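You operate a simulated robot arm through the tools that you are given. There is no shell and no other tool.

Carry out the task below with a simulated robot arm. There is one attempt and no reset: what you move stays moved.

JOB
Sand the old glue off the Pelluvane stack's plate and buff it bright.
Fine: fold the cover flap down first; no hollow; brown sander and purple pad back on the small shelf.

The check looks at the end state, three seconds after you hand in, the way a careful person would. Anything else that was tipped, shoved, dropped, spilled or broken makes it a failure. A push-on lid holds only when it is set on centred and level and pressed home; a screw cap is set on level and turned clockwise until tight. Flat cloth is picked up by pressing the open fingertips on it (5 to 10 N) and closing them slowly along it; thin cloth reads only 2 to 8 mm in the jaws.

ROBOT AND FRAMES
A 7-joint arm with a two-finger gripper, fixed in place. Base frame: the origin is on the floor under the middle of its stand, x ahead of it, y to its left, z up. Lengths are in m, angles in degrees, forces in N, time in s.
With the tool pointing down near the work surface it reaches from about 0.3 to 0.8 m from the base axis. Its first joint turns from -166.0 to 166.0 degrees. Payload 2.45 kg.
Tool frame: the origin (TCP) lies between the finger pads and is the grasp point; the fingertips stand 0.027 m ahead of it; z points along the fingers, y is the line along which they close. The gripper opens to 0.08 m; its body begins 0.054 m behind the TCP.
Orientation is told as [roll, pitch, yaw] about the base's x, y, z axes, in that order, counted from this pose: with the fingers straight down and closing along the base's y, the tool's x points along the base's -x, its y along +y and its z along -z.

CONTROLS
- The arm moves only by the tool move_arm. Its argument "deltas" is a list of rows, each a list of 7 numbers: the shift along the base's x, y, z in m, then the turn, a rotation vector about the base's x, y, z in degrees, then the opening, from 0 (shut) to 1 (fully open). In form: [[dx, dy, dz, ax, ay, az, jaw], ...]. A call has 1 to 20 rows; each row shifts and turns the commanded pose from where the row before left it. A row lasts 0.2 s, in which the tool goes at most 0.05 m and 8.6 degrees; a call with a longer step from one row to the next is refused whole, and so is a gripper value outside its range. Where a pose cannot be reached the arm comes as near as it can. A force on the tool above 90 N (or 10 N above the force at the start of the call, whichever is more), or a blocked arm, ends the call early, and 0.2 s more pass. Each finger travels about 0.153 m/s and halts on what it meets, pressing with about 22 N; the grip force reading is that of the motor and also rises with nothing between the fingers. The clock runs only during rows and for 0.2 s after the last one: add rows that do not move to give the fingers time. It gives the time, the measured TCP pose, the force on the tool (base axes), the opening and the grip force at its end, in the units of the frame above (readings bear some noise), with the torque about the TCP (base axes, N m) and any sound that the robot's microphone picked up, and new pictures: "pictures" is both (left out), scene, wrist or none.
- Cameras (640 x 400 px; columns grow to the right, rows downward): "scene" is fixed at [0.0503, 0.4996, 1.577]; the picture's right is [-0.48, -0.88, 0.00], its down [-0.54, 0.29, -0.79] and it looks along [0.69, -0.38, -0.61] (base axes); focal length 330 px, centre (320, 200). "wrist" rides on the gripper at [0.063, 0.012, -0.079] in the tool frame; the picture's right is [-0.19, 0.98, 0.00], its down [-0.72, -0.14, -0.68] and it looks along [-0.67, -0.13, 0.73] (tool axes); focal length 226 px, centre (320, 200). There is no depth. A picture from a camera that has moved, and an enlarged one, comes with that camera's place and axes in the base frame and with its lens.
- raise_lower(by): moves the trunk up (or, below 0, down) by that many m; the arm rides with it, the base frame stays. It gives what a move gives, with no picture.
- enlarge(camera, box): a new picture of the part [left, top, right, bottom] of that camera's present view, enlarged. No time passes.
- close_job(): hands the job in; it is judged then, once.

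Nothing tells you positions but the pictures and the camera data. Unless the task says otherwise, let go and move clear before handing in.

The tools are called as name(argument=value, ...) on one line, values as JSON. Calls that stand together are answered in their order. move_arm: Moves the arm, as the interface text tells. Its arguments: {"type":"object","properties":{"deltas":{"type":"array"},"pictures":{"type":"string","enum":["both","scene","wrist","none"]}},"required":["deltas"]} The other tools are called the same way: raise_lower (by) moves the trunk up or down; enlarge (camera, box) takes an enlarged picture of a part of a camera's view; close_job () hands the job in.

At the start:

```text
time: 0.0
ee_pos: [0.5706, 0.0623, 1.093]
tcp_rot: [0.0, 0.0, 0.0]
ft_force: [0.0, 0.6, 1.1]
ft_torque: [0.04, -0.01, -0.02]
opening: 0.08
gripper_force: 0.0
trunk travel left (down, up): [-0.225, 0.315]
```

scene: 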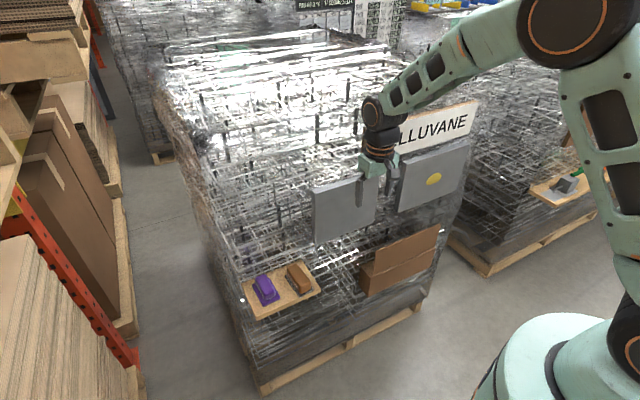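
wrist: 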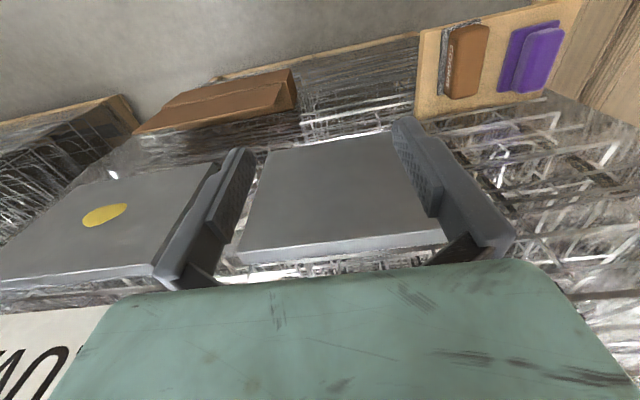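

I see a wrapped stack labelled "…LLUVANE" with two grey plates on its near face (one with a yellow glue patch), a cardboard box with a flap below, and a small shelf with a purple pad and a brown sander. I'll look closer before moving.

enlarge(camera="scene", box=[300, 90, 500, 215])

enlarge(camera="scene", box=[220, 210, 460, 360])

enlarge(camera="wrist", box=[0, 100, 320, 300])

enlarge(camera="wrist", box=[100, 0, 600, 200])

enlarge(camera="scene", box=[440, 90, 640, 260])

```text
3.20 times, centred on (400, 152) of scene
camera zoom: at [0.0503, 0.4996, 1.577], right [-0.48, -0.88, 0.0], down [-0.54, 0.29, -0.79], along [0.69, -0.38, -0.61], focal length 1055 px, centre (64, 352)
```

zoom: 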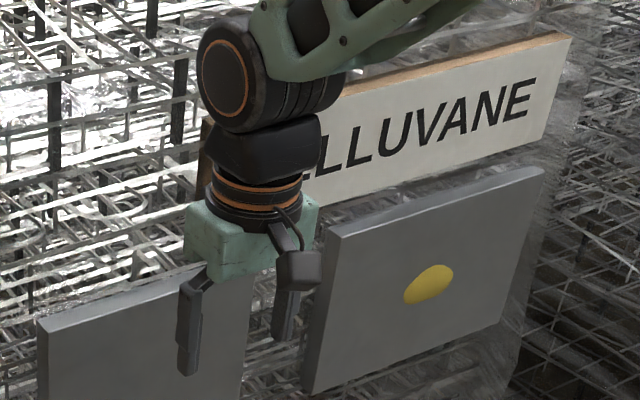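

```text
2.67 times, centred on (340, 285) of scene
camera zoom: at [0.0503, 0.4996, 1.577], right [-0.48, -0.88, 0.0], down [-0.54, 0.29, -0.79], along [0.69, -0.38, -0.61], focal length 879 px, centre (267, -27)
```

zoom: 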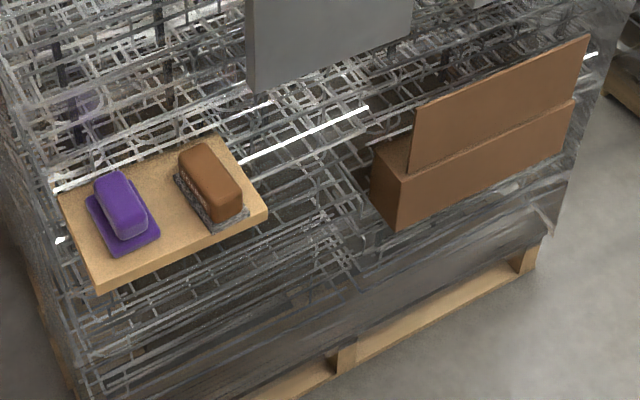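

```text
2.00 times, centred on (160, 200) of wrist
camera zoom: at [0.5068, 0.074, 1.174], right [0.19, 0.98, 0.0], down [0.72, -0.14, 0.68], along [0.67, -0.13, -0.73], focal length 452 px, centre (640, 200)
```

zoom: 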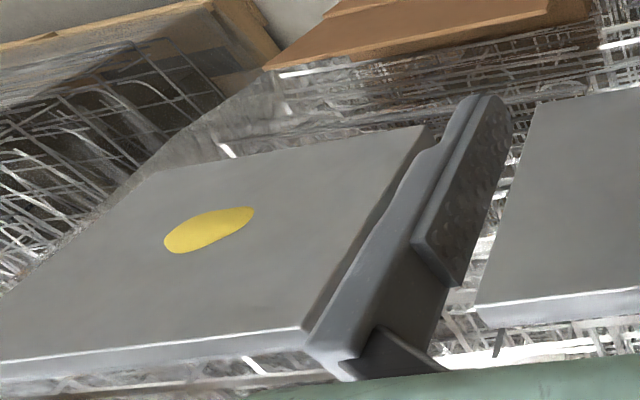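

```text
1.28 times, centred on (350, 100) of wrist
camera zoom: at [0.5068, 0.074, 1.174], right [0.19, 0.98, 0.0], down [0.72, -0.14, 0.68], along [0.67, -0.13, -0.73], focal length 289 px, centre (282, 328)
```

zoom: 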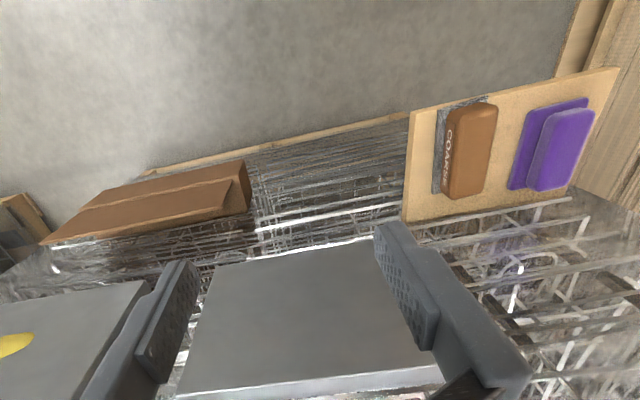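

```text
2.35 times, centred on (540, 175) of scene
camera zoom: at [0.0503, 0.4996, 1.577], right [-0.48, -0.88, 0.0], down [-0.54, 0.29, -0.79], along [0.69, -0.38, -0.61], focal length 776 px, centre (-198, 259)
```

zoom: 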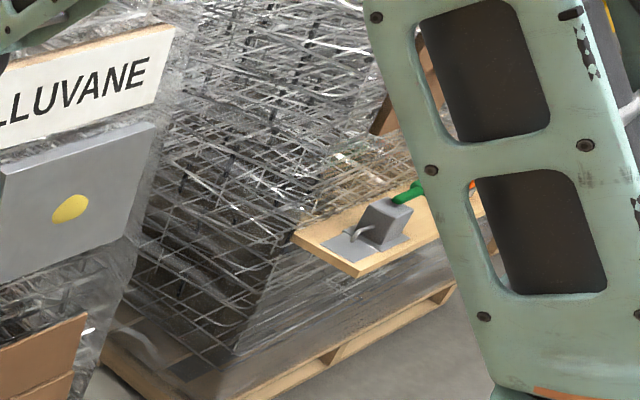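

Geometry so far puts the plates' front near x≈0.69, z 0.84–1.04, the glued plate at y≈-0.15…-0.46. I'll look closer at the carton flap, the shelf, and the tools.

enlarge(camera="wrist", box=[100, 50, 320, 190])

enlarge(camera="wrist", box=[400, 0, 600, 125])

enlarge(camera="scene", box=[340, 210, 460, 310])

enlarge(camera="scene", box=[230, 250, 330, 325])

```text
2.86 times, centred on (210, 120) of wrist
camera zoom: at [0.5068, 0.074, 1.174], right [0.19, 0.98, 0.0], down [0.72, -0.14, 0.68], along [0.67, -0.13, -0.73], focal length 646 px, centre (634, 429)
```

zoom: 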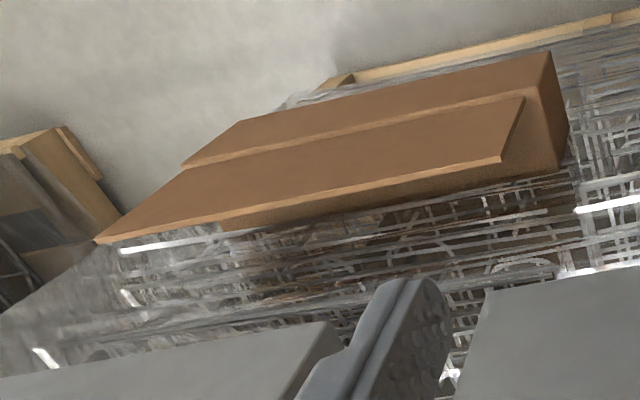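

```text
3.20 times, centred on (500, 62) of wrist
camera zoom: at [0.5068, 0.074, 1.174], right [0.19, 0.98, 0.0], down [0.72, -0.14, 0.68], along [0.67, -0.13, -0.73], focal length 723 px, centre (-256, 640)
```

zoom: 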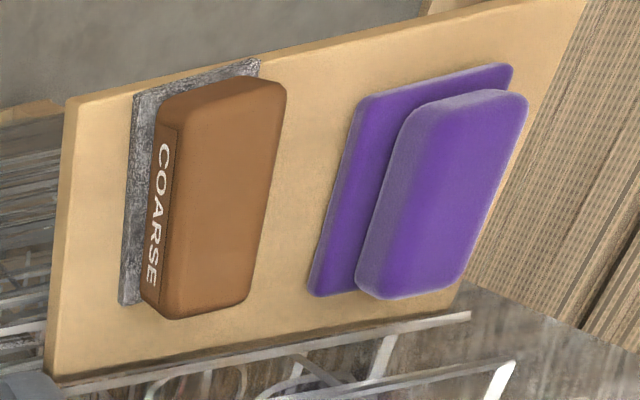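

```text
4.00 times, centred on (400, 260) of scene
camera zoom: at [0.0503, 0.4996, 1.577], right [-0.48, -0.88, 0.0], down [-0.54, 0.29, -0.79], along [0.69, -0.38, -0.61], focal length 1318 px, centre (0, -40)
```

zoom: 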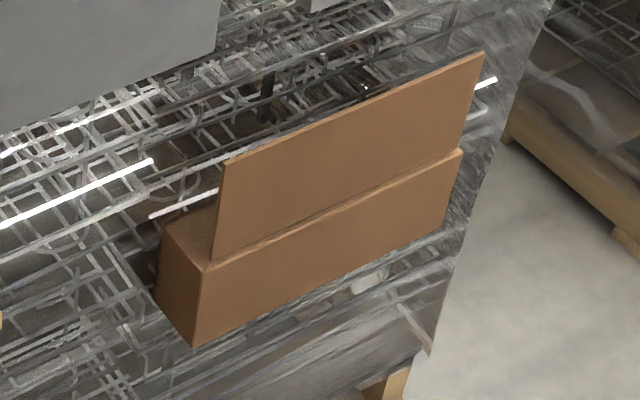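

```text
5.33 times, centred on (280, 288) of scene
camera zoom: at [0.0503, 0.4996, 1.577], right [-0.48, -0.88, 0.0], down [-0.54, 0.29, -0.79], along [0.69, -0.38, -0.61], focal length 1758 px, centre (533, -267)
```

zoom: 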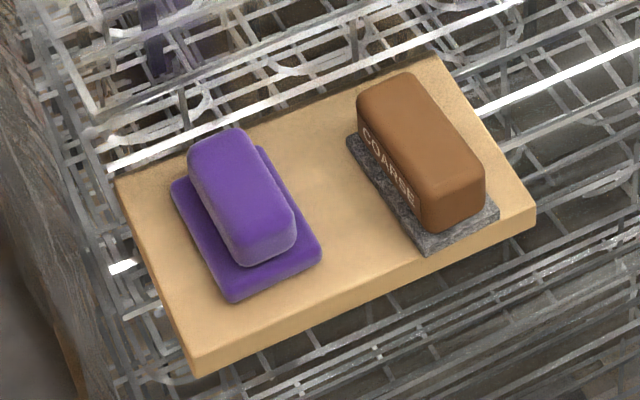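

The shelf is at about x 0.58–0.705, y 0.205–0.40, top z≈0.78; the carton is at y≈-0.05…-0.35 with its flap upright at x≈0.64, z 0.63–0.75. I'll back the arm off to get a better wrist view of the carton and glued plate.

move_arm(deltas=[[-0.02, -0.037, 0, 0, 0, 0, 1], [-0.02, -0.037, 0, 0, 0, 0, 1], [-0.02, -0.037, 0, 0, 0, 0, 1], [-0.02, -0.037, 0, 0, 0, 0, 1], [-0.02, -0.037, 0, 0, 0, 0, 1], [-0.02, -0.037, 0, 0, 0, 0, 1], [-0.02, -0.037, 0, 0, 0, 0, 1]])

```text
time: 1.6
ee_pos: [0.4279, -0.2008, 1.0952]
tcp_rot: [0.0, -0.1, 0.1]
ft_force: [-0.2, 0.5, 0.2]
ft_torque: [-0.01, 0.01, 0.0]
opening: 0.0798
gripper_force: 0.1
trunk travel left (down, up): [-0.225, 0.315]
camera wrist: at [0.3643, -0.1882, 1.1758], right [0.19, 0.98, 0.0], down [0.72, -0.14, 0.68], along [0.67, -0.13, -0.73], focal length 226 px, centre (320, 200)
```

scene: 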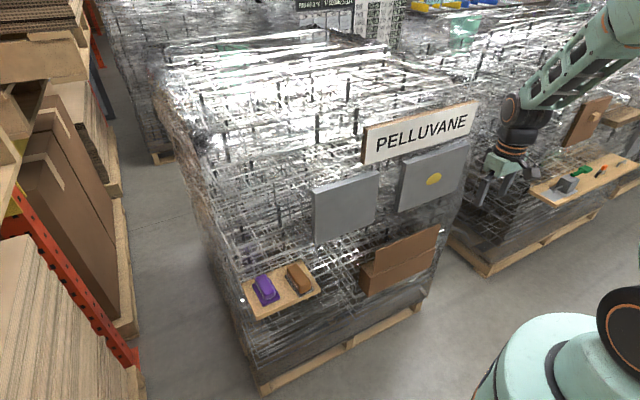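
wrist: 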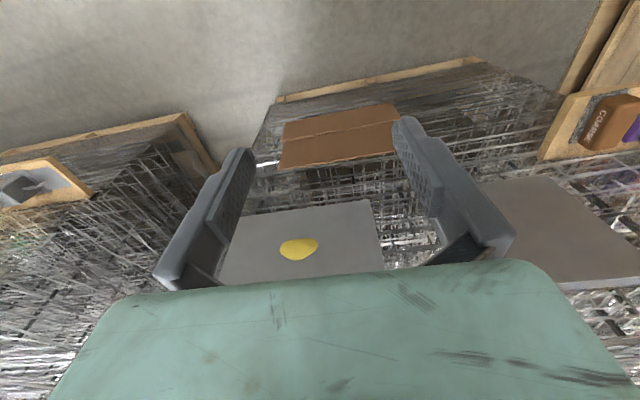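

The glued plate now lies ahead of the gripper and the whole PELLUVANE sign is visible; another stack to the right carries its own shelf with other things. I'll enlarge each area.

enlarge(camera="wrist", box=[250, 90, 420, 190])

enlarge(camera="wrist", box=[200, 180, 420, 290])

enlarge(camera="scene", box=[300, 90, 500, 215])

enlarge(camera="scene", box=[460, 80, 640, 220])

enlarge(camera="wrist", box=[460, 150, 640, 300])

enlarge(camera="wrist", box=[0, 100, 220, 240])

```text
3.76 times, centred on (335, 140) of wrist
camera zoom: at [0.3643, -0.1882, 1.1758], right [0.19, 0.98, 0.0], down [0.72, -0.14, 0.68], along [0.67, -0.13, -0.73], focal length 851 px, centre (264, 426)
```

zoom: 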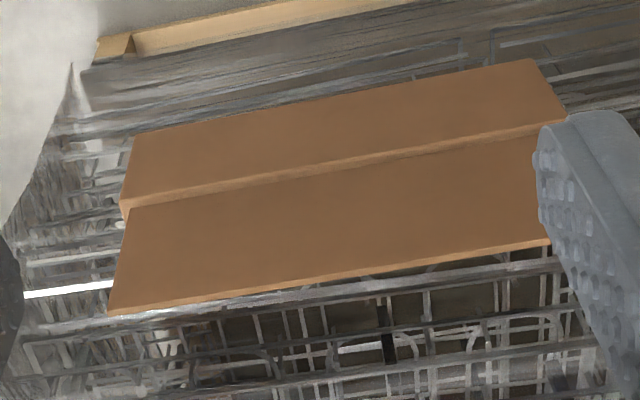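

```text
2.91 times, centred on (310, 235) of wrist
camera zoom: at [0.3643, -0.1882, 1.1758], right [0.19, 0.98, 0.0], down [0.72, -0.14, 0.68], along [0.67, -0.13, -0.73], focal length 658 px, centre (349, 98)
```

zoom: 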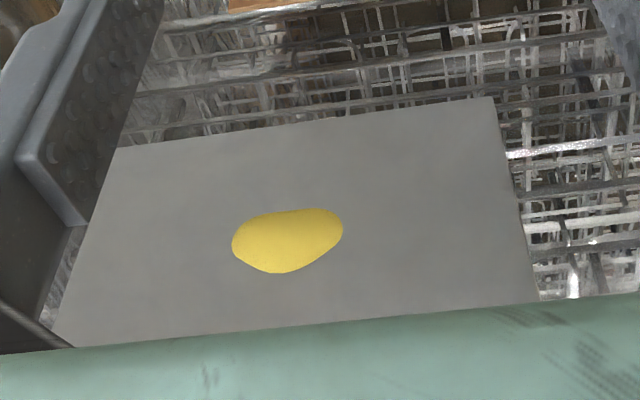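

```text
3.20 times, centred on (400, 152) of scene
camera zoom: at [0.0503, 0.4996, 1.577], right [-0.48, -0.88, 0.0], down [-0.54, 0.29, -0.79], along [0.69, -0.38, -0.61], focal length 1055 px, centre (64, 352)
```

zoom: 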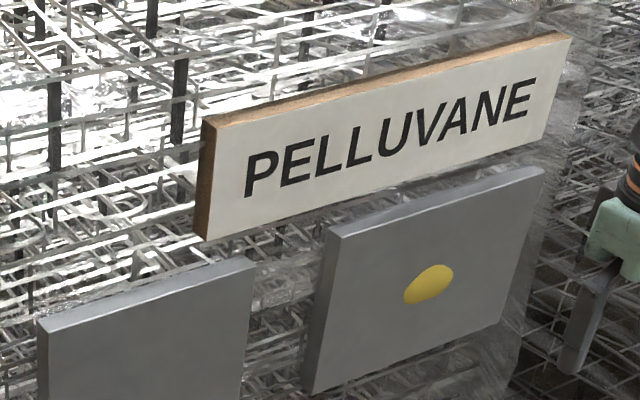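

```text
2.86 times, centred on (550, 150) of scene
camera zoom: at [0.0503, 0.4996, 1.577], right [-0.48, -0.88, 0.0], down [-0.54, 0.29, -0.79], along [0.69, -0.38, -0.61], focal length 942 px, centre (-337, 343)
```

zoom: 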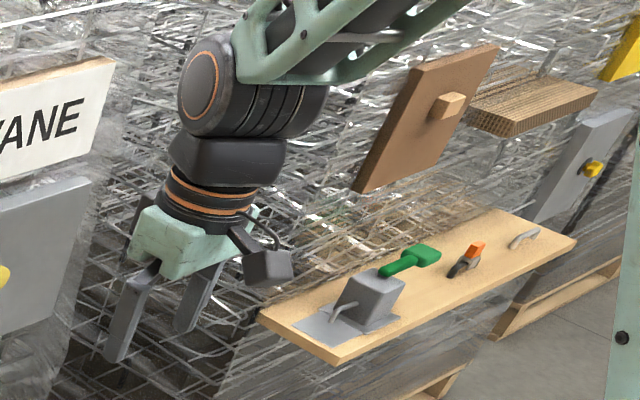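

```text
2.67 times, centred on (550, 225) of wrist
camera zoom: at [0.3643, -0.1882, 1.1758], right [0.19, 0.98, 0.0], down [0.72, -0.14, 0.68], along [0.67, -0.13, -0.73], focal length 603 px, centre (-293, 133)
```

zoom: 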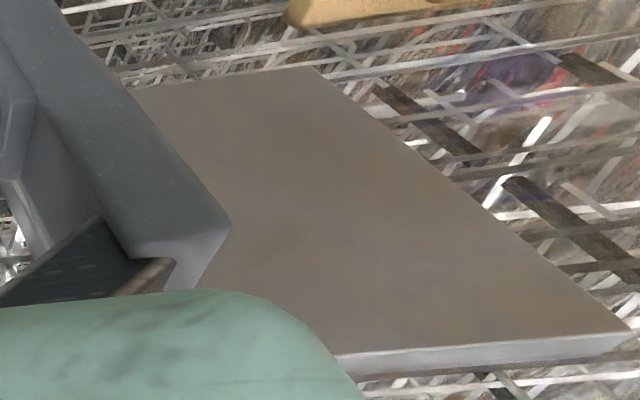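

```text
2.86 times, centred on (110, 170) of wrist
camera zoom: at [0.3643, -0.1882, 1.1758], right [0.19, 0.98, 0.0], down [0.72, -0.14, 0.68], along [0.67, -0.13, -0.73], focal length 646 px, centre (920, 286)
```

zoom: 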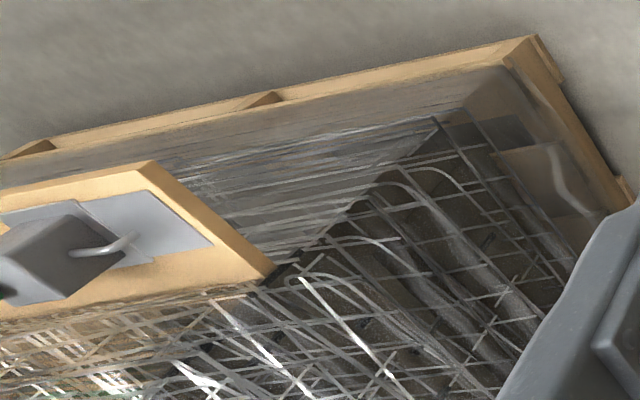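

Nothing else seems attached to the carton flap; I still need to see whether the carton is open behind it (which way it folds). I'll move to the left and yaw so that the wrist camera looks behind the flap.

move_arm(deltas=[[0.0178, 0.0375, -0.006, 0, 0, -5.6, 1], [0.0178, 0.0375, -0.006, 0, 0, -5.6, 1], [0.0178, 0.0375, -0.006, 0, 0, -5.6, 1], [0.0178, 0.0375, -0.006, 0, 0, -5.6, 1], [0.0178, 0.0375, -0.006, 0, 0, -5.6, 1], [0.0178, 0.0375, -0.006, 0, 0, -5.6, 1], [0.0178, 0.0375, -0.006, 0, 0, -5.6, 1], [0.0178, 0.0375, -0.006, 0, 0, -5.6, 1]])

```text
time: 3.4
ee_pos: [0.5739, 0.1043, 1.0465]
tcp_rot: [0.0, 0.0, -44.8]
ft_force: [-0.5, -0.7, 0.0]
ft_torque: [0.02, -0.01, 0.02]
opening: 0.0799
gripper_force: 0.1
trunk travel left (down, up): [-0.225, 0.315]
camera wrist: at [0.5365, 0.1573, 1.1268], right [0.83, 0.56, 0.0], down [0.41, -0.61, 0.68], along [0.38, -0.56, -0.73], focal length 226 px, centre (320, 200)
```

scene: 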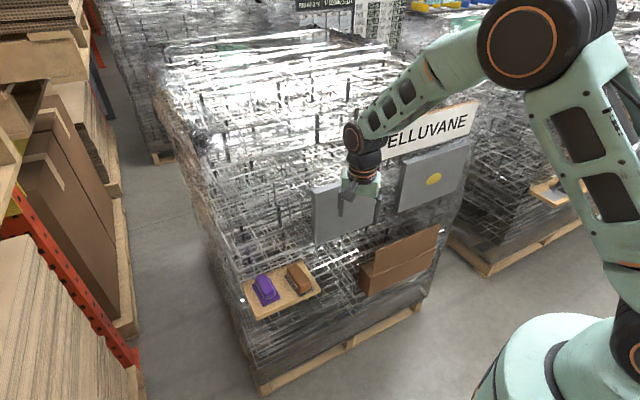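
wrist: 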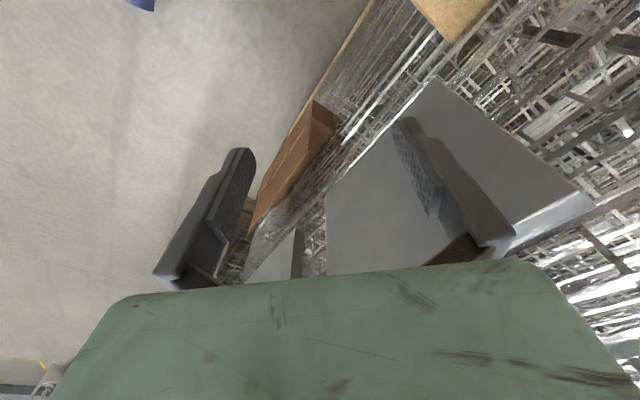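

enlarge(camera="wrist", box=[240, 90, 360, 240])

enlarge(camera="wrist", box=[290, 90, 350, 150])

```text
2.67 times, centred on (300, 165) of wrist
camera zoom: at [0.5365, 0.1573, 1.1268], right [0.83, 0.56, 0.0], down [0.41, -0.61, 0.68], along [0.38, -0.56, -0.73], focal length 603 px, centre (373, 293)
```

zoom: 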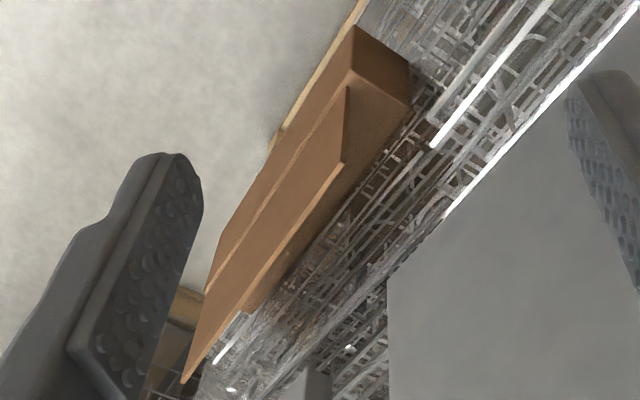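

```text
6.67 times, centred on (320, 120) of wrist
camera zoom: at [0.5365, 0.1573, 1.1268], right [0.83, 0.56, 0.0], down [0.41, -0.61, 0.68], along [0.38, -0.56, -0.73], focal length 1507 px, centre (320, 733)
```

zoom: 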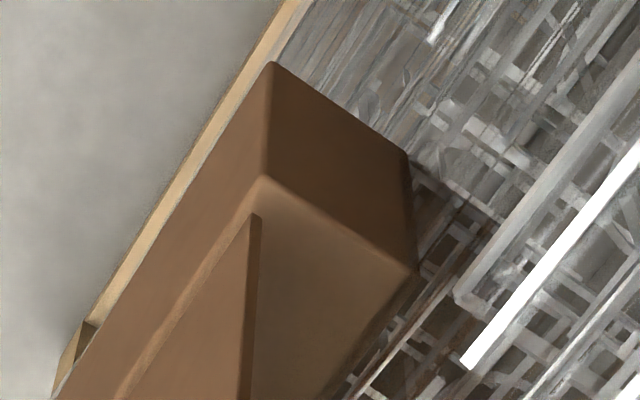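

The carton's top is solid right behind the flap and only about 6 cm deep, so the flap (12 cm tall, hinged at the front top edge) should fold forward and down over the front face. I'll pose the tool tilted 45° forward in front of the flap, ready to hook its back.

move_arm(deltas=[[-0.01, -0.038, -0.01, 0, 0, 5.6, 1], [-0.01, -0.038, -0.01, 0, 0, 5.6, 1], [-0.01, -0.038, -0.01, 0, 0, 5.6, 1], [-0.01, -0.038, -0.01, 0, 0, 5.6, 1], [-0.01, -0.038, -0.01, 0, 0, 5.6, 1], [-0.01, -0.038, -0.01, 0, 0, 5.6, 1], [-0.01, -0.038, -0.01, 0, 0, 5.6, 1], [-0.01, -0.038, -0.01, 0, 0, 5.6, 1], [0, 0, -0.01, 0, -7.5, 0, 0], [0, 0, -0.01, 0, -7.5, 0, 0], [0, 0, -0.01, 0, -7.5, 0, 0], [0, 0, -0.01, 0, -7.5, 0, 0], [0, 0, -0.01, 0, -7.5, 0, 0], [0, 0, -0.01, 0, -7.5, 0, 0]])

```text
time: 6.4
ee_pos: [0.4929, -0.2021, 0.9053]
tcp_rot: [0.0, -45.1, 0.0]
ft_force: [-0.4, -0.2, -0.4]
ft_torque: [0.0, 0.01, 0.0]
opening: 0.0
gripper_force: 22.0
trunk travel left (down, up): [-0.225, 0.315]
camera wrist: at [0.3913, -0.1885, 0.9169], right [0.14, 0.98, 0.14], down [0.02, -0.14, 0.99], along [0.99, -0.13, -0.04], focal length 226 px, centre (320, 200)
```

scene: 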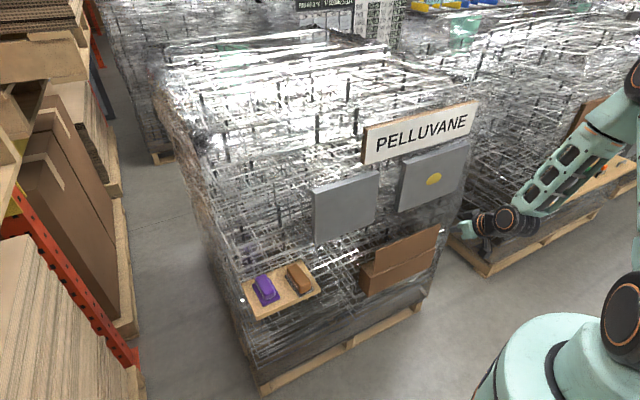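
wrist: 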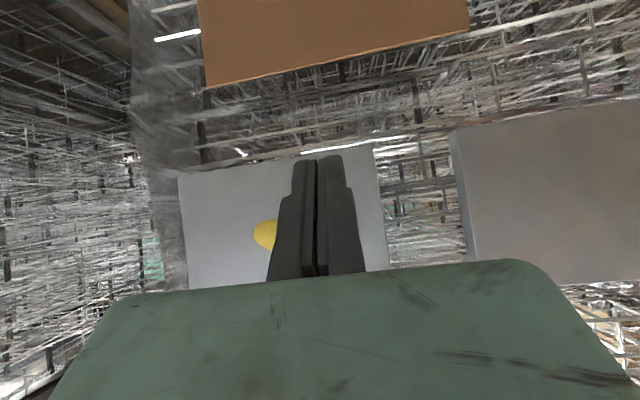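

The flap's top edge sits at about x 0.645, z 0.752, y -0.04…-0.345. I'll bring the closed fingertips over its top edge from the front, above it for now.

move_arm(deltas=[[0.027, 0, -0.02, 0, 0, 0, 0], [0.027, 0, -0.02, 0, 0, 0, 0], [0.027, 0, -0.02, 0, 0, 0, 0], [0.027, 0, -0.02, 0, 0, 0, 0], [0.027, 0, -0.02, 0, 0, 0, 0], [0.027, 0, -0.018, 0, 0, 0, 0], [0, 0, 0, 0, 0, 0, 0]])

```text
time: 8.0
ee_pos: [0.6558, -0.2029, 0.7868]
tcp_rot: [0.1, -45.0, -0.1]
ft_force: [0.6, -0.6, 0.2]
ft_torque: [-0.02, 0.01, 0.0]
opening: 0.0
gripper_force: 22.3
trunk travel left (down, up): [-0.225, 0.315]
camera wrist: at [0.5548, -0.19, 0.7996], right [0.14, 0.98, 0.14], down [0.03, -0.14, 0.99], along [0.99, -0.13, -0.05], focal length 226 px, centre (320, 200)
```

scene: 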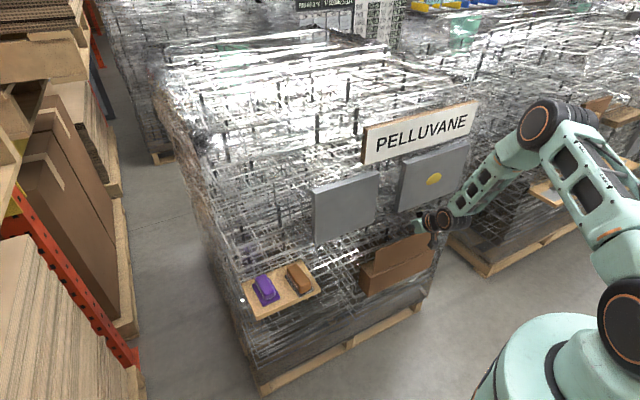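
wrist: 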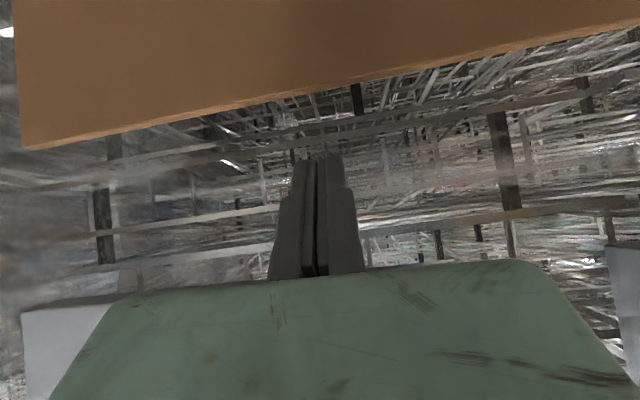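

The fingertips are above and just behind the flap's top edge. I'll lower about 2.5 cm and then pull gently toward the robot, watching the force.

move_arm(deltas=[[0.004, 0, -0.012, 0, 0, 0, 0], [0.0, 0, -0.012, 0, 0, 0, 0], [-0.005, 0, 0, 0, 0, 0, 0], [-0.005, 0, 0, 0, 0, 0, 0], [-0.005, 0, 0, 0, 0, 0, 0], [-0.005, 0, 0, 0, 0, 0, 0]])

```text
time: 9.4
ee_pos: [0.6397, -0.2018, 0.7642]
tcp_rot: [-0.1, -44.9, 0.1]
ft_force: [0.4, 0.1, 0.8]
ft_torque: [0.0, -0.01, 0.0]
opening: 0.0
gripper_force: 29.5
trunk travel left (down, up): [-0.225, 0.315]
camera wrist: at [0.5381, -0.1892, 0.7759], right [0.14, 0.98, 0.14], down [0.03, -0.14, 0.99], along [0.99, -0.13, -0.04], focal length 226 px, centre (320, 200)
```

scene: 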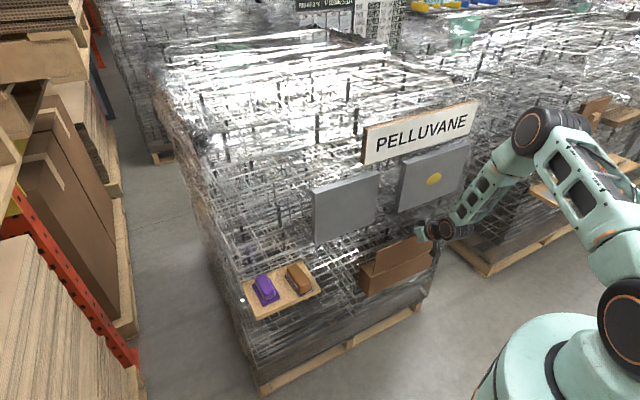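
wrist: 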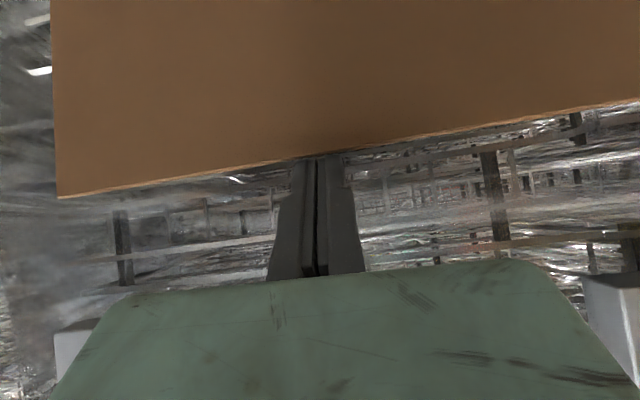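

The fingertips are hooked just behind the flap's top edge with almost no force so far. I'll keep pulling back in small steps.

move_arm(deltas=[[-0.004, 0, -0.004, 0, 0, 0, 0], [-0.005, 0, -0.002, 0, 0, 0, 0], [-0.005, 0, 0, 0, 0, 0, 0], [-0.005, 0, 0, 0, 0, 0, 0], [-0.005, 0, 0, 0, 0, 0, 0]])

```text
time: 10.6
ee_pos: [0.6154, -0.201, 0.7584]
tcp_rot: [-0.1, -44.9, 0.0]
ft_force: [0.3, 0.1, 0.1]
ft_torque: [0.04, -0.01, 0.0]
opening: 0.0001
gripper_force: 29.5
trunk travel left (down, up): [-0.225, 0.315]
camera wrist: at [0.5138, -0.1888, 0.7704], right [0.14, 0.98, 0.14], down [0.03, -0.14, 0.99], along [0.99, -0.13, -0.04], focal length 226 px, centre (320, 200)
```

scene: 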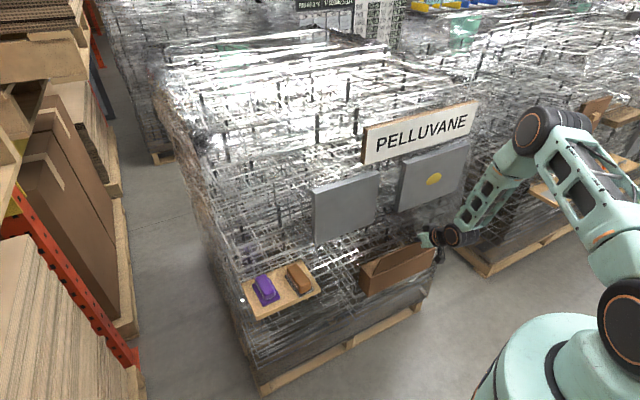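
wrist: 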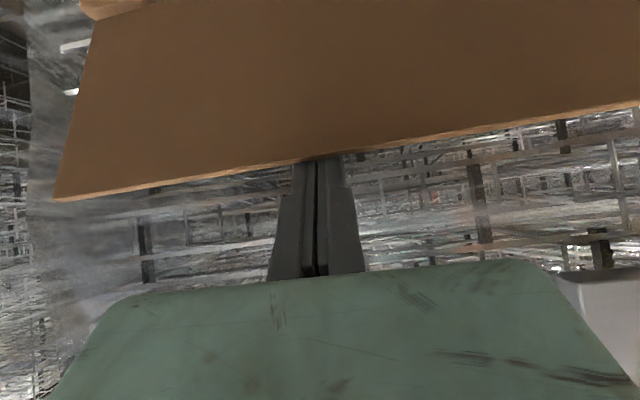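

The flap is rotating forward freely with negligible force. I'll follow its arc down toward the robot.

move_arm(deltas=[[-0.012, 0, -0.003, 0, 0, 0, 0], [-0.012, 0, -0.005, 0, 0, 0, 0], [-0.012, 0, -0.007, 0, 0, 0, 0], [-0.012, 0, -0.009, 0, 0, 0, 0], [-0.01, 0, -0.01, 0, 0, 0, 0], [-0.008, 0, -0.01, 0, 0, 0, 0]])

```text
time: 12.0
ee_pos: [0.5483, -0.2018, 0.7136]
tcp_rot: [0.0, -45.0, 0.0]
ft_force: [-0.9, -0.1, -0.7]
ft_torque: [0.0, 0.0, -0.02]
opening: 0.0002
gripper_force: 30.1
trunk travel left (down, up): [-0.225, 0.315]
camera wrist: at [0.4477, -0.1893, 0.7254], right [0.14, 0.98, 0.14], down [0.03, -0.14, 0.99], along [0.99, -0.13, -0.05], focal length 226 px, centre (320, 200)
```

scene: 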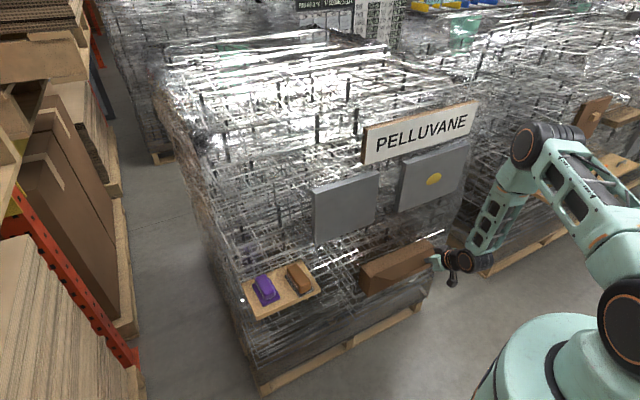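
wrist: 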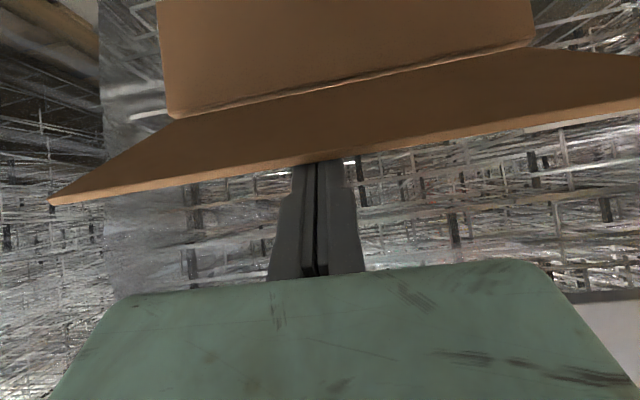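

The flap is about halfway forward. I'll keep pressing its outer edge down along the arc.

move_arm(deltas=[[-0.008, 0, -0.012, 0, 0, 0, 0], [-0.007, 0, -0.012, 0, 0, 0, 0], [-0.006, 0, -0.012, 0, 0, 0, 0], [-0.004, 0, -0.012, 0, 0, 0, 0], [-0.002, 0, -0.012, 0, 0, 0, 0], [0, 0, -0.012, 0, 0, 0, 0], [0, 0, -0.012, 0, 0, 0, 0]])

```text
time: 13.8
ee_pos: [0.5242, -0.2026, 0.6383]
tcp_rot: [-0.3, -46.0, 0.3]
ft_force: [-30.5, 6.2, 57.5]
ft_torque: [0.14, 0.19, 0.11]
opening: 0.0061
gripper_force: 30.4
trunk travel left (down, up): [-0.225, 0.315]
stopped in row 7: the force on the tool passed its limit at 92 N (the readings are from after the stop); the commanded pose is now the measured one
camera wrist: at [0.4229, -0.19, 0.6483], right [0.13, 0.98, 0.14], down [0.01, -0.14, 0.99], along [0.99, -0.13, -0.03], focal length 226 px, centre (320, 200)
```

scene: 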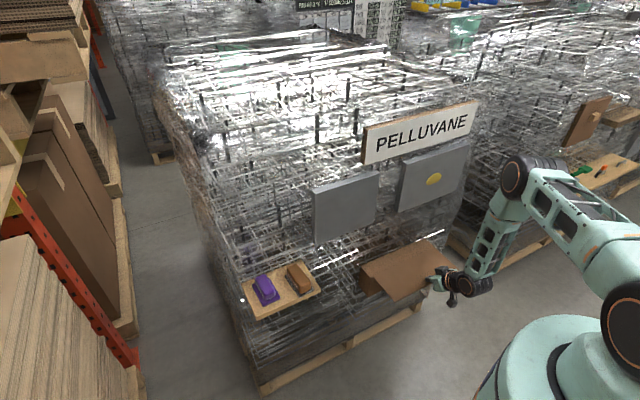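
wrist: 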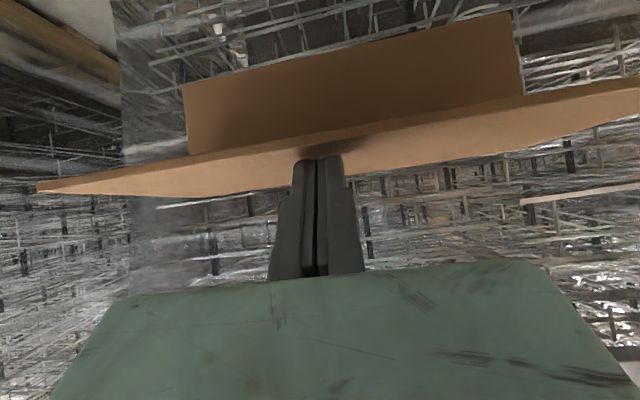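

The force jumped to over 90 N with the flap about horizontal, so it has reached a stop. I'll lift off right away and look at how it rests.

move_arm(deltas=[[0, 0, 0.008, 0, 0, 0, 0], [-0.01, 0, 0.02, 0, 0, 0, 0], [-0.02, 0, 0.03, 0, 0, 0, 0], [-0.02, 0, 0.03, 0, 0, 0, 0], [0, 0, 0, 0, 0, 0, 0]])

enlarge(camera="scene", box=[340, 210, 480, 320])

enlarge(camera="wrist", box=[0, 0, 640, 280])

```text
time: 15.0
ee_pos: [0.4759, -0.2007, 0.7231]
tcp_rot: [-0.1, -45.8, 0.1]
ft_force: [0.2, 0.5, -0.1]
ft_torque: [0.03, 0.01, -0.03]
opening: 0.0
gripper_force: 29.6
trunk travel left (down, up): [-0.225, 0.315]
camera wrist: at [0.3739, -0.1889, 0.7339], right [0.13, 0.98, 0.14], down [0.01, -0.14, 0.99], along [0.99, -0.13, -0.03], focal length 226 px, centre (320, 200)
```

scene: 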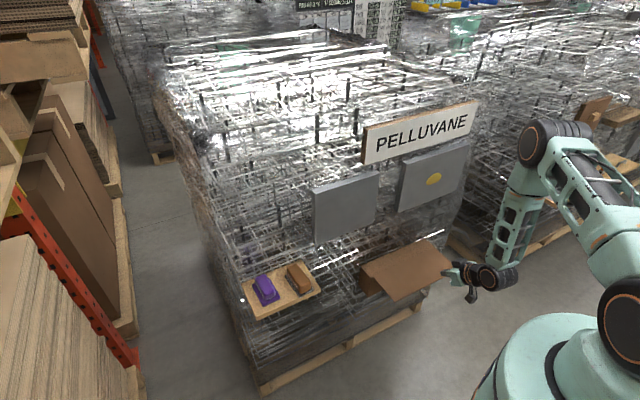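
wrist: 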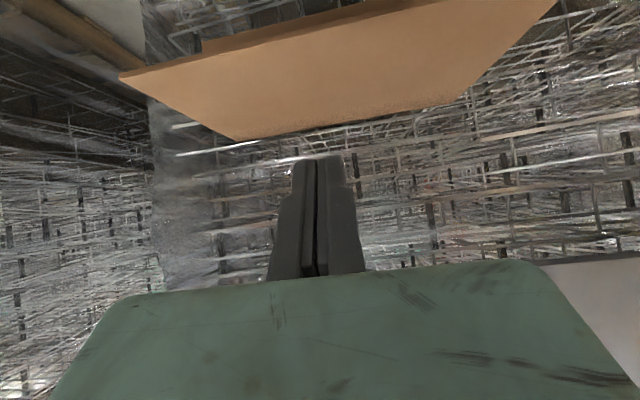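

```text
3.64 times, centred on (410, 265) of scene
camera zoom: at [0.0503, 0.4996, 1.577], right [-0.48, -0.88, 0.0], down [-0.54, 0.29, -0.79], along [0.69, -0.38, -0.61], focal length 1199 px, centre (-7, -36)
```

zoom: 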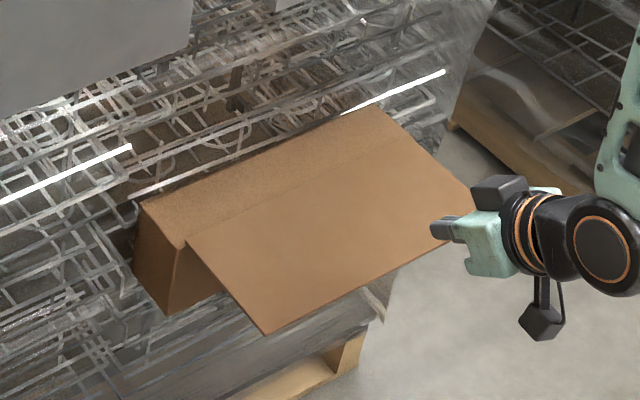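

```text
1.00 times, centred on (320, 140) of wrist (not enlarged: the box is as wide or as high as the picture)
camera zoom: at [0.3739, -0.1889, 0.7339], right [0.13, 0.98, 0.14], down [0.01, -0.14, 0.99], along [0.99, -0.13, -0.03], focal length 226 px, centre (320, 260)
```

zoom: 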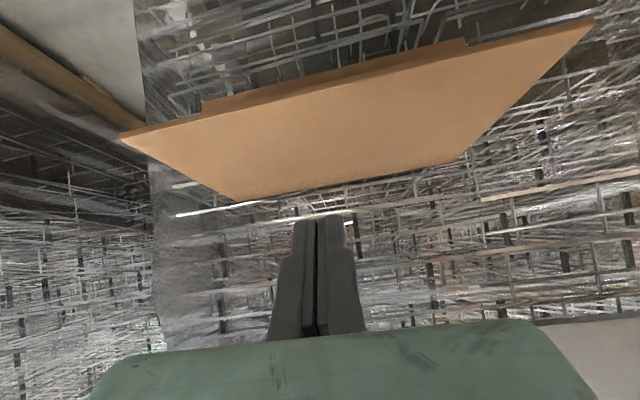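

The flap now rests forward at its stop, roughly horizontal (outer edge at x≈0.516, z≈0.62), and stays there. Next I'll raise the arm, straighten the tool to point down, and move over the small shelf to look at the brown sander.

move_arm(deltas=[[0, 0.015, 0.045, 0, 3.27, 0, 0], [0, 0.015, 0.045, 0, 3.27, 0, 0], [0, 0.015, 0.045, 0, 3.27, 0, 0], [0, 0.015, 0.045, 0, 3.27, 0, 0], [0, 0.015, 0.045, 0, 3.27, 0, 0], [0.005, 0.04, 0.01, 0, 3.27, 0, 1], [0.005, 0.043, 0, 0, 3.27, 0, 1], [0.005, 0.043, 0, 0, 3.27, 0, 1], [0.005, 0.043, 0, 0, 3.27, 0, 1], [0.005, 0.043, 0, 0, 3.27, 0, 1], [0.005, 0.043, 0, 0, 3.27, 0, 1], [0.005, 0.043, 0, 0, 3.27, 0, 1], [0.005, 0.043, 0, 0, 3.27, 0, 1], [0.005, 0.043, 0, 0, 3.29, 0, 1], [0, 0, 0, 0, 0, 0, 1]])

```text
time: 18.2
ee_pos: [0.5206, 0.2571, 0.9565]
tcp_rot: [0.0, 0.2, 0.1]
ft_force: [0.9, -0.5, -0.3]
ft_torque: [-0.04, 0.04, 0.0]
opening: 0.0799
gripper_force: 0.1
trunk travel left (down, up): [-0.225, 0.315]
camera wrist: at [0.4565, 0.2694, 1.0362], right [0.19, 0.98, 0.0], down [0.72, -0.14, 0.68], along [0.67, -0.13, -0.73], focal length 226 px, centre (320, 200)
```

scene: 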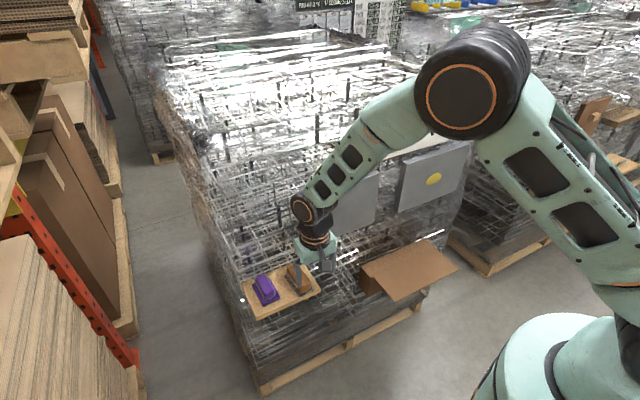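
wrist: 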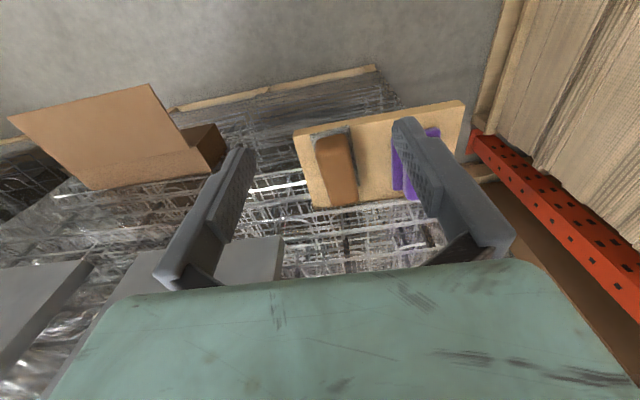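

enlarge(camera="wrist", box=[280, 90, 480, 215])

enlarge(camera="scene", box=[340, 220, 480, 310])

```text
3.20 times, centred on (380, 152) of wrist
camera zoom: at [0.4565, 0.2694, 1.0362], right [0.19, 0.98, 0.0], down [0.72, -0.14, 0.68], along [0.67, -0.13, -0.73], focal length 723 px, centre (128, 352)
```

zoom: 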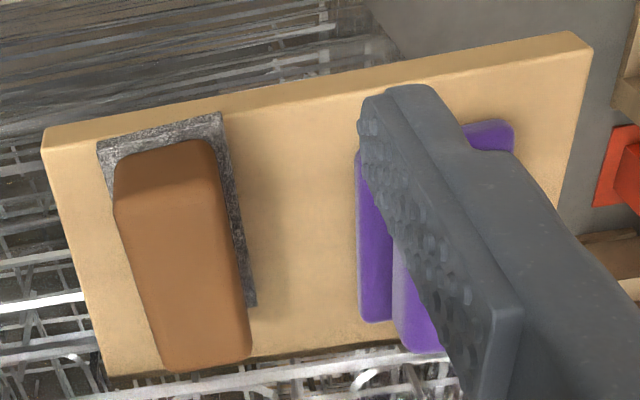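

```text
4.44 times, centred on (410, 265) of scene
camera zoom: at [0.0503, 0.4996, 1.577], right [-0.48, -0.88, 0.0], down [-0.54, 0.29, -0.79], along [0.69, -0.38, -0.61], focal length 1465 px, centre (-80, -89)
```

zoom: 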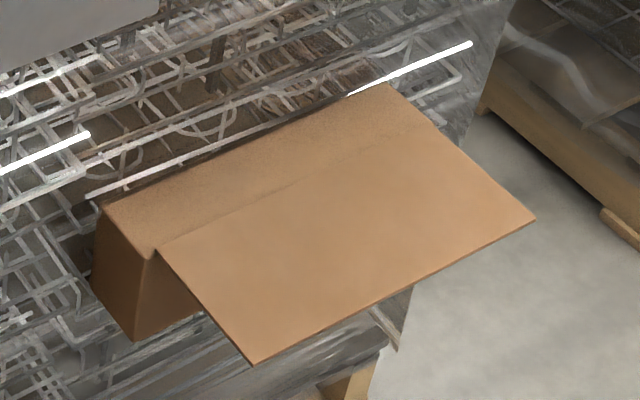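

The sander's handle is roughly 3.6 cm wide, centred near (0.622, 0.260), turned about +4°, top at z≈0.82. I'll move above it with a reduced opening so as not to touch the purple pad.

move_arm(deltas=[[0.0254, 0.0008, -0.014, 0, 0, 1, 0.7], [0.0254, 0.0008, -0.014, 0, 0, 1, 0.7], [0.0254, 0.0008, -0.014, 0, 0, 1, 0.7], [0.0254, 0.0008, -0.014, 0, 0, 1, 0.7], [0, 0, 0, 0, 0, 0, 0.7]])

enlarge(camera="wrist", box=[160, 0, 480, 200])

enlarge(camera="scene", box=[230, 210, 350, 325])

```text
time: 19.4
ee_pos: [0.6236, 0.2606, 0.8985]
tcp_rot: [-0.1, 0.2, 4.3]
ft_force: [-0.1, -0.1, 0.3]
ft_torque: [0.01, -0.03, 0.0]
opening: 0.0561
gripper_force: 0.1
trunk travel left (down, up): [-0.225, 0.315]
camera wrist: at [0.5597, 0.2685, 0.9802], right [0.12, 0.99, 0.0], down [0.73, -0.09, 0.68], along [0.67, -0.08, -0.73], focal length 226 px, centre (320, 200)
```

scene: 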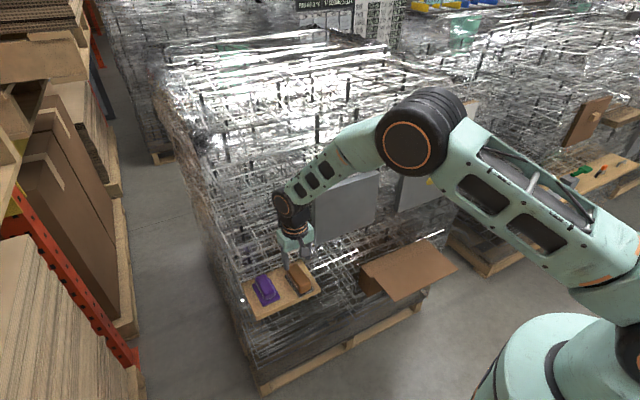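
wrist: 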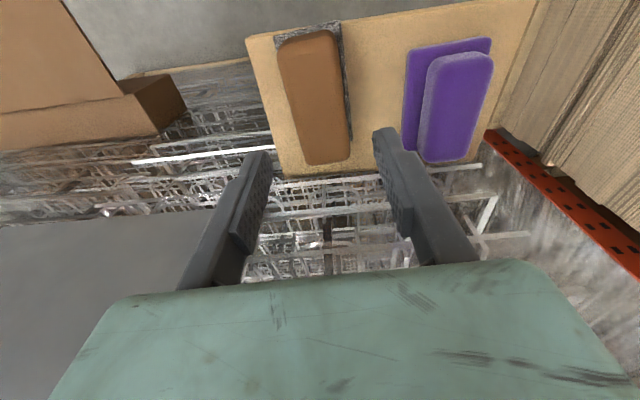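

```text
2.00 times, centred on (320, 100) of wrist
camera zoom: at [0.5597, 0.2685, 0.9802], right [0.12, 0.99, 0.0], down [0.73, -0.09, 0.68], along [0.67, -0.08, -0.73], focal length 452 px, centre (320, 400)
```

zoom: 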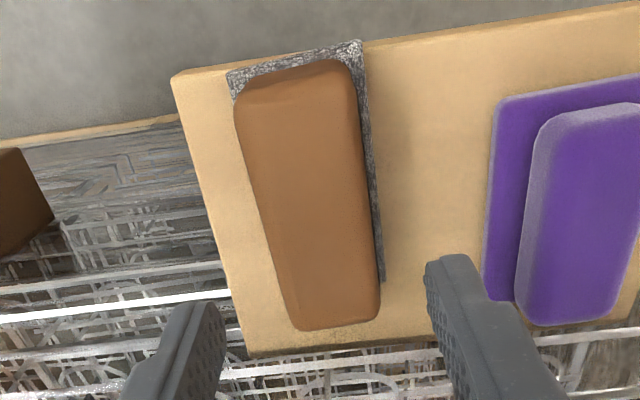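

```text
3.48 times, centred on (290, 268) of scene
camera zoom: at [0.0503, 0.4996, 1.577], right [-0.48, -0.88, 0.0], down [-0.54, 0.29, -0.79], along [0.69, -0.38, -0.61], focal length 1146 px, centre (424, -35)
```

zoom: 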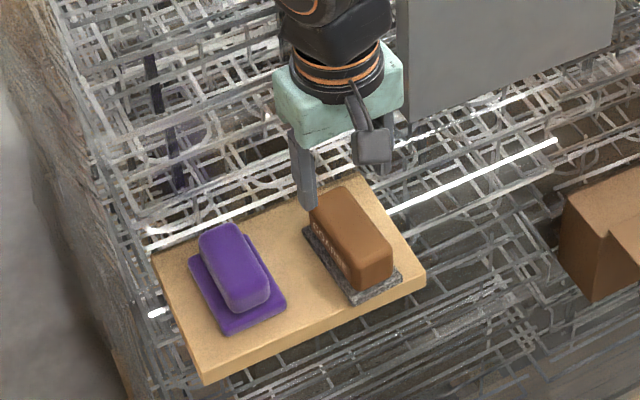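

The open fingers line up on either side of the handle. I'll lower to z≈0.823 (tips just above the sander's grey base) and close.

move_arm(deltas=[[0, 0, -0.02, 0, 0, 0, 0.7], [0, 0, -0.02, 0, 0, 0, 0.7], [0, 0, -0.015, 0, 0, 0, 0.7], [0, 0, -0.01, 0, 0, 0, 0.7], [0, 0, -0.008, 0, 0, 0, 0.7], [0, 0, 0, 0, 0, 0, 0.7]])

enlarge(camera="scene", box=[250, 220, 350, 315])

```text
time: 20.8
ee_pos: [0.6234, 0.2598, 0.826]
tcp_rot: [-0.1, 0.1, 4.1]
ft_force: [0.2, -0.2, -1.1]
ft_torque: [0.0, 0.01, 0.0]
opening: 0.0558
gripper_force: 0.1
trunk travel left (down, up): [-0.225, 0.315]
camera wrist: at [0.5588, 0.2682, 0.9065], right [0.12, 0.99, 0.0], down [0.73, -0.09, 0.68], along [0.67, -0.08, -0.73], focal length 226 px, centre (320, 200)
```

scene: 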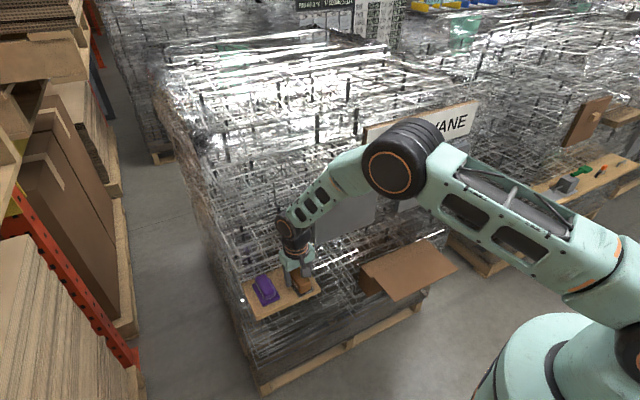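
wrist: 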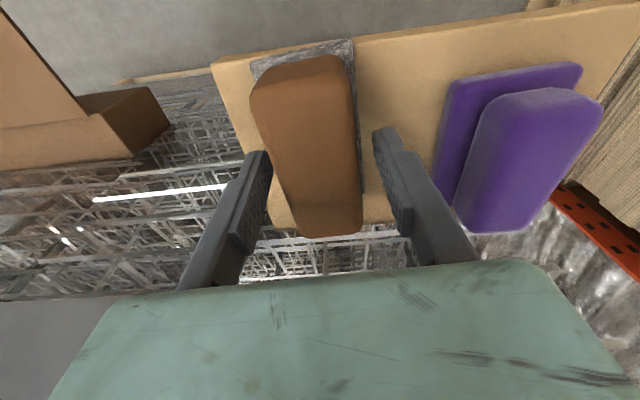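

```text
4.21 times, centred on (300, 268) of scene
camera zoom: at [0.0503, 0.4996, 1.577], right [-0.48, -0.88, 0.0], down [-0.54, 0.29, -0.79], along [0.69, -0.38, -0.61], focal length 1388 px, centre (404, -84)
```

zoom: 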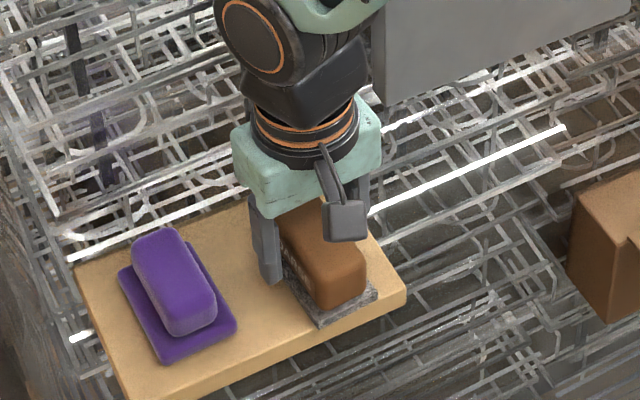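

The fingers straddle the handle with no contact. I'll go 4 mm lower and close.

move_arm(deltas=[[0, 0.0005, -0.004, 0, 0, 0, 0.7], [0, 0, 0, 0, 0, 0, 0.5], [0, 0, 0, 0, 0, 0, 0.3], [0, 0, 0, 0, 0, 0, 0.2], [0, 0, 0, 0, 0, 0, 0.2]])

```text
time: 22.0
ee_pos: [0.6227, 0.2613, 0.8215]
tcp_rot: [-0.1, 0.2, 4.0]
ft_force: [0.9, -0.1, 1.1]
ft_torque: [0.07, -0.03, -0.02]
opening: 0.0373
gripper_force: 21.8
trunk travel left (down, up): [-0.225, 0.315]
camera wrist: at [0.5586, 0.269, 0.903], right [0.12, 0.99, 0.0], down [0.73, -0.09, 0.68], along [0.67, -0.08, -0.73], focal length 226 px, centre (320, 200)
```

scene: 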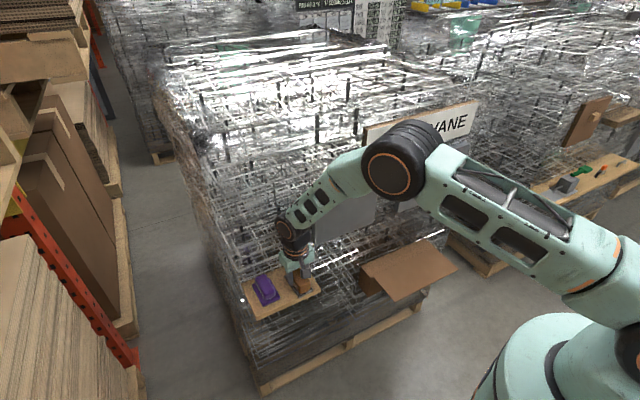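
wrist: 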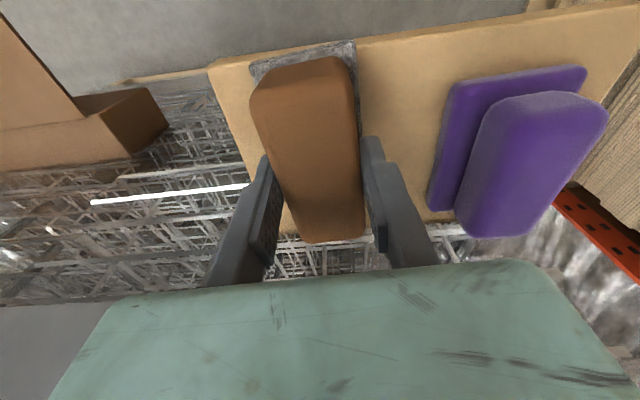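

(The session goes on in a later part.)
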